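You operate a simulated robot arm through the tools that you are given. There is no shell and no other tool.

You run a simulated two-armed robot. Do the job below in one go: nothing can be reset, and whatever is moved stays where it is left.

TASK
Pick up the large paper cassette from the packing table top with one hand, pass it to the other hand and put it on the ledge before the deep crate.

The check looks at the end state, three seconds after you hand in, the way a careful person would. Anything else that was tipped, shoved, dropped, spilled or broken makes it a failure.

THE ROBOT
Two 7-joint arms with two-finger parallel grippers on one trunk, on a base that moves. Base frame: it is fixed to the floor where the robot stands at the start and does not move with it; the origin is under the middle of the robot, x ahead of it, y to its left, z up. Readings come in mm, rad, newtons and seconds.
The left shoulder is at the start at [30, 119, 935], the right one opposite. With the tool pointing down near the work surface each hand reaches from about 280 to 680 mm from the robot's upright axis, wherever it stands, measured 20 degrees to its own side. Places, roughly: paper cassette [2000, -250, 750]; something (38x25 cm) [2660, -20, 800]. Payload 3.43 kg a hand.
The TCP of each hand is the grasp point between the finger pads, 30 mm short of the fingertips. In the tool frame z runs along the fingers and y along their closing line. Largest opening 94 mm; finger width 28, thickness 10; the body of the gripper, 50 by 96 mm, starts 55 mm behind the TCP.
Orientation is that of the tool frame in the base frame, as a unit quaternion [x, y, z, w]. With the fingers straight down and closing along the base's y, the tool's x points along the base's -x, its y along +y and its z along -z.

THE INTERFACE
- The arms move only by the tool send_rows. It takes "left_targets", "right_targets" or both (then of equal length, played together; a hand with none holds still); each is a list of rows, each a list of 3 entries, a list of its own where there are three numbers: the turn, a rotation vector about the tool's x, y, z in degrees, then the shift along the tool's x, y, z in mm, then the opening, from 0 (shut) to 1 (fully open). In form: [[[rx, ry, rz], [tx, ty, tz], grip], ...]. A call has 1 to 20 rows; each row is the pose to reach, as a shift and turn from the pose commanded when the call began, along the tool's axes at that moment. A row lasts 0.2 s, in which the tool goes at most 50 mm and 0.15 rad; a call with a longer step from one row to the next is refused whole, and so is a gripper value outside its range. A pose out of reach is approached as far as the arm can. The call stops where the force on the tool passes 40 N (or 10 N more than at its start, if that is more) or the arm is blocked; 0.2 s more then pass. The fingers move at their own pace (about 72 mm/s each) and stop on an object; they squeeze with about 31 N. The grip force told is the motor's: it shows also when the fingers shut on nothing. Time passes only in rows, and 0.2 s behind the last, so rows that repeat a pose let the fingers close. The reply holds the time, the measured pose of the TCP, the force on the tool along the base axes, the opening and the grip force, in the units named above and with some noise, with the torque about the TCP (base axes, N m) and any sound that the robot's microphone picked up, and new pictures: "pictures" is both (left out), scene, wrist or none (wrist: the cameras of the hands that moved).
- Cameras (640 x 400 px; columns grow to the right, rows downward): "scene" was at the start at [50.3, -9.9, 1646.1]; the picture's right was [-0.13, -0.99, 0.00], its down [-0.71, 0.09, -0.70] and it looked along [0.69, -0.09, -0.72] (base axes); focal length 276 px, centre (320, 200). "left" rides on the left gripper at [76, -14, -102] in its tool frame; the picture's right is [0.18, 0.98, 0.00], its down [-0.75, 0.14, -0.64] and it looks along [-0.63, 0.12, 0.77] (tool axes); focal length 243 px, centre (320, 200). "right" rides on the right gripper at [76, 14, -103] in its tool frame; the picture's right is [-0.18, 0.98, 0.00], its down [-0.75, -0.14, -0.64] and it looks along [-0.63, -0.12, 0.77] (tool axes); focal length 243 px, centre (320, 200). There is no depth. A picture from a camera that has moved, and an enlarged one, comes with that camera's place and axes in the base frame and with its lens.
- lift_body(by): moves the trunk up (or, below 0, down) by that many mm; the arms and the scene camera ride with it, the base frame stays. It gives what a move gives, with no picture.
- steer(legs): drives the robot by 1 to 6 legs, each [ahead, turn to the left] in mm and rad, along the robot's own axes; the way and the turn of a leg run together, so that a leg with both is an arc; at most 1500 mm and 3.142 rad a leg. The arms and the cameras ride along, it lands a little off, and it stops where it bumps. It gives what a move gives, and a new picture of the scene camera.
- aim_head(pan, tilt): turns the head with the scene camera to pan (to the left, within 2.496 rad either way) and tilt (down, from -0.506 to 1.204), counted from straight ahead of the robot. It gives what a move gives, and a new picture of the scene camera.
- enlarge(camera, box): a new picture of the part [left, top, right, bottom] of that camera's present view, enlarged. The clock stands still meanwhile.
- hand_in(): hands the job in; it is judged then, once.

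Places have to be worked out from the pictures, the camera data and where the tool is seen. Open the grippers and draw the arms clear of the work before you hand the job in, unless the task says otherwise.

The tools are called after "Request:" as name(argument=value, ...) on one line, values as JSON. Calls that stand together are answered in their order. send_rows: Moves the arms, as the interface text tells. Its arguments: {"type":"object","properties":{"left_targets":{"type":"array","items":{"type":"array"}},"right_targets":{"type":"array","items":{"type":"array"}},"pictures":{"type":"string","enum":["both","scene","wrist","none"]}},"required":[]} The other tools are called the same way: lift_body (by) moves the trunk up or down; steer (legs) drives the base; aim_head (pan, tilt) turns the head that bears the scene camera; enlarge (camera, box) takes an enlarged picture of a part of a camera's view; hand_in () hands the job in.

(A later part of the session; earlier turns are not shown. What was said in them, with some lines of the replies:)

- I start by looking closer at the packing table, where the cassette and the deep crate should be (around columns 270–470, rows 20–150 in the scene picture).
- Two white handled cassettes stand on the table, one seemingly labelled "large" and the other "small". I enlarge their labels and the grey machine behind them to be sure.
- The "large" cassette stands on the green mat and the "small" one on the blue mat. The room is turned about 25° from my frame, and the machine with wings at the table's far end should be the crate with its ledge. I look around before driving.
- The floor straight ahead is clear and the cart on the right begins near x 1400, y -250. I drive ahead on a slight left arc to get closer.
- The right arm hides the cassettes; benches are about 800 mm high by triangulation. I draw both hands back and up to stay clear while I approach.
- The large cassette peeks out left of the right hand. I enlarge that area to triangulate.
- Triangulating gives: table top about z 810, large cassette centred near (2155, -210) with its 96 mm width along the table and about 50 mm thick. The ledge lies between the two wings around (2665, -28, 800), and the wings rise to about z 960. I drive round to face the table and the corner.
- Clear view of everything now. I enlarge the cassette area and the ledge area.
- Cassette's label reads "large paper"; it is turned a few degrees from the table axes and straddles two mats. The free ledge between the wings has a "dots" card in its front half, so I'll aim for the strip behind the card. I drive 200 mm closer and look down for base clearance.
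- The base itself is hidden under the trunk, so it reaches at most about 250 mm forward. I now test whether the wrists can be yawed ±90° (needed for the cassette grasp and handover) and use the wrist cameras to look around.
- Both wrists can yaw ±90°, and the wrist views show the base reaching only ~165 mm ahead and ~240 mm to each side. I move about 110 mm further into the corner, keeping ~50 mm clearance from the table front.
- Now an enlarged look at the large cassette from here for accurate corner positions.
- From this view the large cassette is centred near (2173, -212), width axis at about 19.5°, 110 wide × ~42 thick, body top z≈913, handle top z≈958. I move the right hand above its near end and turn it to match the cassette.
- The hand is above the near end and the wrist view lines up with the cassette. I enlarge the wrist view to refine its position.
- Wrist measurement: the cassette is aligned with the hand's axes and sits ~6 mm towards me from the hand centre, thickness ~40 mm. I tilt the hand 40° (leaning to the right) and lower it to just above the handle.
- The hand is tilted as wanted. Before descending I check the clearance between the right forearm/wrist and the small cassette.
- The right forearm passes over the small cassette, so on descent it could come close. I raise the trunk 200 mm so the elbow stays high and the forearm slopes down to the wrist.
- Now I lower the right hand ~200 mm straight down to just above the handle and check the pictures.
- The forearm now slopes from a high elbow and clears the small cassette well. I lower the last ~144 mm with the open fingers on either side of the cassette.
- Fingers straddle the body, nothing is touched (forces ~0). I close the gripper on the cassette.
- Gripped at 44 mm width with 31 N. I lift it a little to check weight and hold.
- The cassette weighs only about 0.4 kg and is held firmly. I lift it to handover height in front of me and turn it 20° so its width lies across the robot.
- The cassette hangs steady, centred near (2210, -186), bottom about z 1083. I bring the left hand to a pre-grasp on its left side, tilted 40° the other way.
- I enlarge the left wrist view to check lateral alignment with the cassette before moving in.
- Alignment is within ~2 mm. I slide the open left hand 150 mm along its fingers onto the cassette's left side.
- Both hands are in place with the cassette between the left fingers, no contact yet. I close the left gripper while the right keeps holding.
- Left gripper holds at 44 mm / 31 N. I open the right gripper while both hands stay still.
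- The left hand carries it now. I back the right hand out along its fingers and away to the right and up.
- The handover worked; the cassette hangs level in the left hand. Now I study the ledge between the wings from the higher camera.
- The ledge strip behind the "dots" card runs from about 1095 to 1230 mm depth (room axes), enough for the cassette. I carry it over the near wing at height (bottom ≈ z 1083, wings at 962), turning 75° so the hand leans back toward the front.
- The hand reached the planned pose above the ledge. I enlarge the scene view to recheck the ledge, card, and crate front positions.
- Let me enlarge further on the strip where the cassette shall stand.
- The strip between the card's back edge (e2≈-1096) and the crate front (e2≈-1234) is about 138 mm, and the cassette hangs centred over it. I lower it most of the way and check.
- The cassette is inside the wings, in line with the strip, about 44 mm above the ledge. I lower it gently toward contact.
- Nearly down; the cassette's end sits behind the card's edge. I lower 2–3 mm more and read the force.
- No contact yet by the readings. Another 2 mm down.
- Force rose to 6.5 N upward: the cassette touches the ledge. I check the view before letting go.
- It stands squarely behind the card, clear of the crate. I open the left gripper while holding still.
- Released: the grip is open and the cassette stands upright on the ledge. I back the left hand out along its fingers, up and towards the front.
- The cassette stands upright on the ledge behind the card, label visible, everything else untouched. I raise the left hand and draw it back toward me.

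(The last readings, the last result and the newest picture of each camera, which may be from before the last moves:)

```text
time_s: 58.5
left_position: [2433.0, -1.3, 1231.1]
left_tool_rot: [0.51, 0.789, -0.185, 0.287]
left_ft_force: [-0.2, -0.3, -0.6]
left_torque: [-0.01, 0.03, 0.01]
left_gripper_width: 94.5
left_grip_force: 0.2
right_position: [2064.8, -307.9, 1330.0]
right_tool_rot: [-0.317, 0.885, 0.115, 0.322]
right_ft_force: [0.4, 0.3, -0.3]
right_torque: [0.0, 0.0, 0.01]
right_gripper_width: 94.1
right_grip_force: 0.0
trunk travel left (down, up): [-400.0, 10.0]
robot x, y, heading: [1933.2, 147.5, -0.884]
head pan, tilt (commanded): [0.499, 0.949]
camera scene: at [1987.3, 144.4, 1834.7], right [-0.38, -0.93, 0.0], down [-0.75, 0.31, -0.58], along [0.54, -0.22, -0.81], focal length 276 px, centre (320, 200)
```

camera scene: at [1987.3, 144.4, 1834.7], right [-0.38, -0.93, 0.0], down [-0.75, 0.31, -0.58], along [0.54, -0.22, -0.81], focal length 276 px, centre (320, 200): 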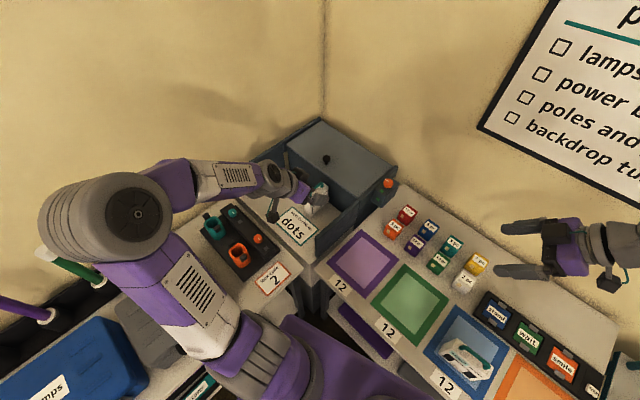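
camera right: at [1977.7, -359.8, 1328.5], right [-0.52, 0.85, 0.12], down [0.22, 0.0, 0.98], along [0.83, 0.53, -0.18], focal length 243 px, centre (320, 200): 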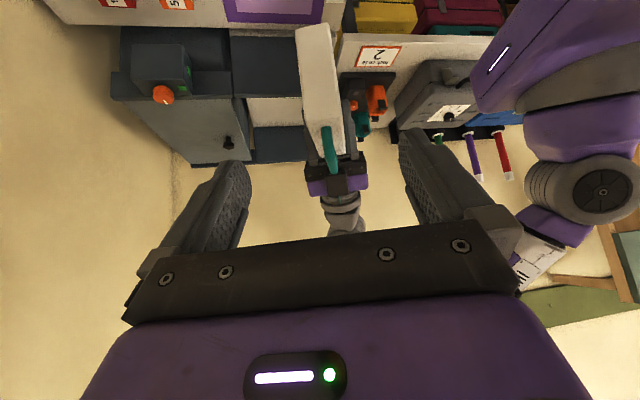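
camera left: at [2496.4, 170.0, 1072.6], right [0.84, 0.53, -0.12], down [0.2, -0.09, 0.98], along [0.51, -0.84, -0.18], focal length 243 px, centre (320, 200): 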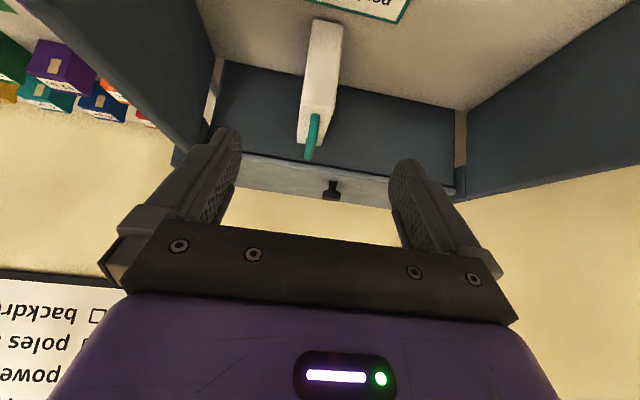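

Both hands are high and clear. I back the base off 250 mm along the way I came and check the final scene.

Request:
steer(legs=[[-250, 0]])

Request:
enlarge(camera="scene", box=[240, 80, 480, 260])

```text
time_s: 60.3
left_position: [2272.2, 194.0, 1231.2]
left_tool_rot: [0.508, 0.79, -0.185, 0.288]
left_ft_force: [-1.2, 0.6, 0.2]
left_torque: [0.01, 0.0, -0.04]
left_gripper_width: 93.9
left_grip_force: 0.0
right_position: [1904.2, -112.6, 1330.6]
right_tool_rot: [-0.318, 0.884, 0.116, 0.322]
right_ft_force: [0.2, -0.2, 0.4]
right_torque: [-0.01, 0.01, -0.02]
right_gripper_width: 94.0
right_grip_force: 0.1
trunk travel left (down, up): [-400.0, 10.0]
robot x, y, heading: [1775.1, 340.6, -0.883]
head pan, tilt (commanded): [0.499, 0.949]
camera scene: at [1826.2, 338.6, 1834.8], right [-0.37, -0.93, 0.0], down [-0.75, 0.3, -0.58], along [0.54, -0.22, -0.81], focal length 276 px, centre (320, 200)
```

scene: 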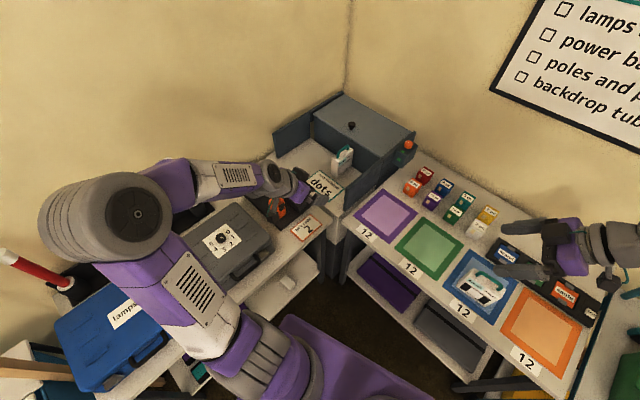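

```text
2.22 times, centred on (360, 170) of scene
camera zoom: at [1826.2, 338.6, 1834.8], right [-0.37, -0.93, 0.0], down [-0.75, 0.3, -0.58], along [0.54, -0.22, -0.81], focal length 612 px, centre (231, 267)
```

zoom: 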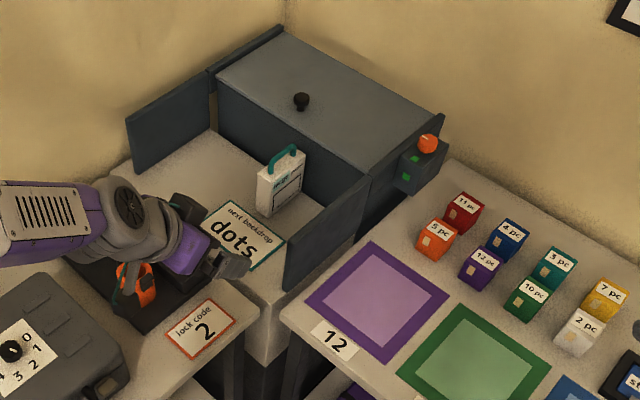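

Everything looks in order: cassette upright on the ledge, grippers open and clear. One last look left to confirm the poles and cases on the left bench are undisturbed.

Request:
aim_head(pan=1.1, tilt=0.8)

```text
time_s: 61.3
left_position: [2272.6, 194.0, 1231.0]
left_tool_rot: [0.509, 0.79, -0.186, 0.287]
left_ft_force: [-0.5, -0.2, -0.7]
left_torque: [0.03, 0.03, 0.0]
left_gripper_width: 94.0
left_grip_force: 0.0
right_position: [1904.3, -111.6, 1330.0]
right_tool_rot: [-0.319, 0.884, 0.116, 0.322]
right_ft_force: [0.5, 0.7, 0.3]
right_torque: [0.05, -0.01, -0.02]
right_gripper_width: 93.7
right_grip_force: 0.0
trunk travel left (down, up): [-400.0, 10.0]
robot x, y, heading: [1774.6, 341.8, -0.88]
head pan, tilt (commanded): [1.1, 0.799]
camera scene: at [1837.5, 383.3, 1846.3], right [0.21, -0.98, 0.0], down [-0.7, -0.15, -0.7], along [0.68, 0.15, -0.72], focal length 276 px, centre (320, 200)
```

scene: 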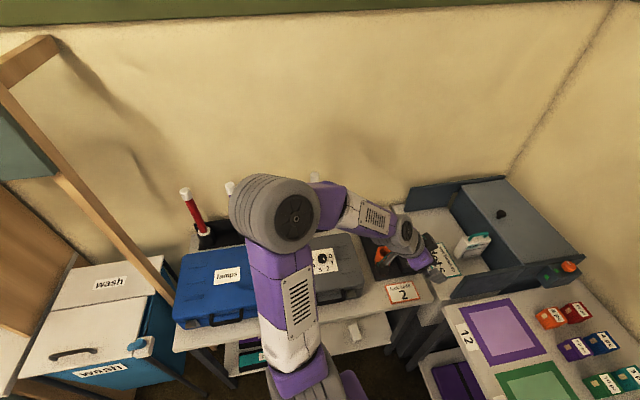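

The poles still stand and the bench items are as before; the cassette stands on the ledge and both hands are open and clear. I hand in.

Request:
hand_in()

```text
The job is handed in.
```

I picked up the large paper cassette with the right hand, passed it to the left in mid-air, and set it down on the ledge before the deep crate. It stands upright between the two wings, just behind the "next backdrop: dots" card and clear of the crate.

In the last views nothing else had moved: the small cassette, the colored boxes, the card and the left bench looked as before. The left arm partly blocked the view of the poles there, but the tops I could see were upright.

Before handing in, I opened both grippers, raised the hands clear of the work and backed the robot off about 250 mm.
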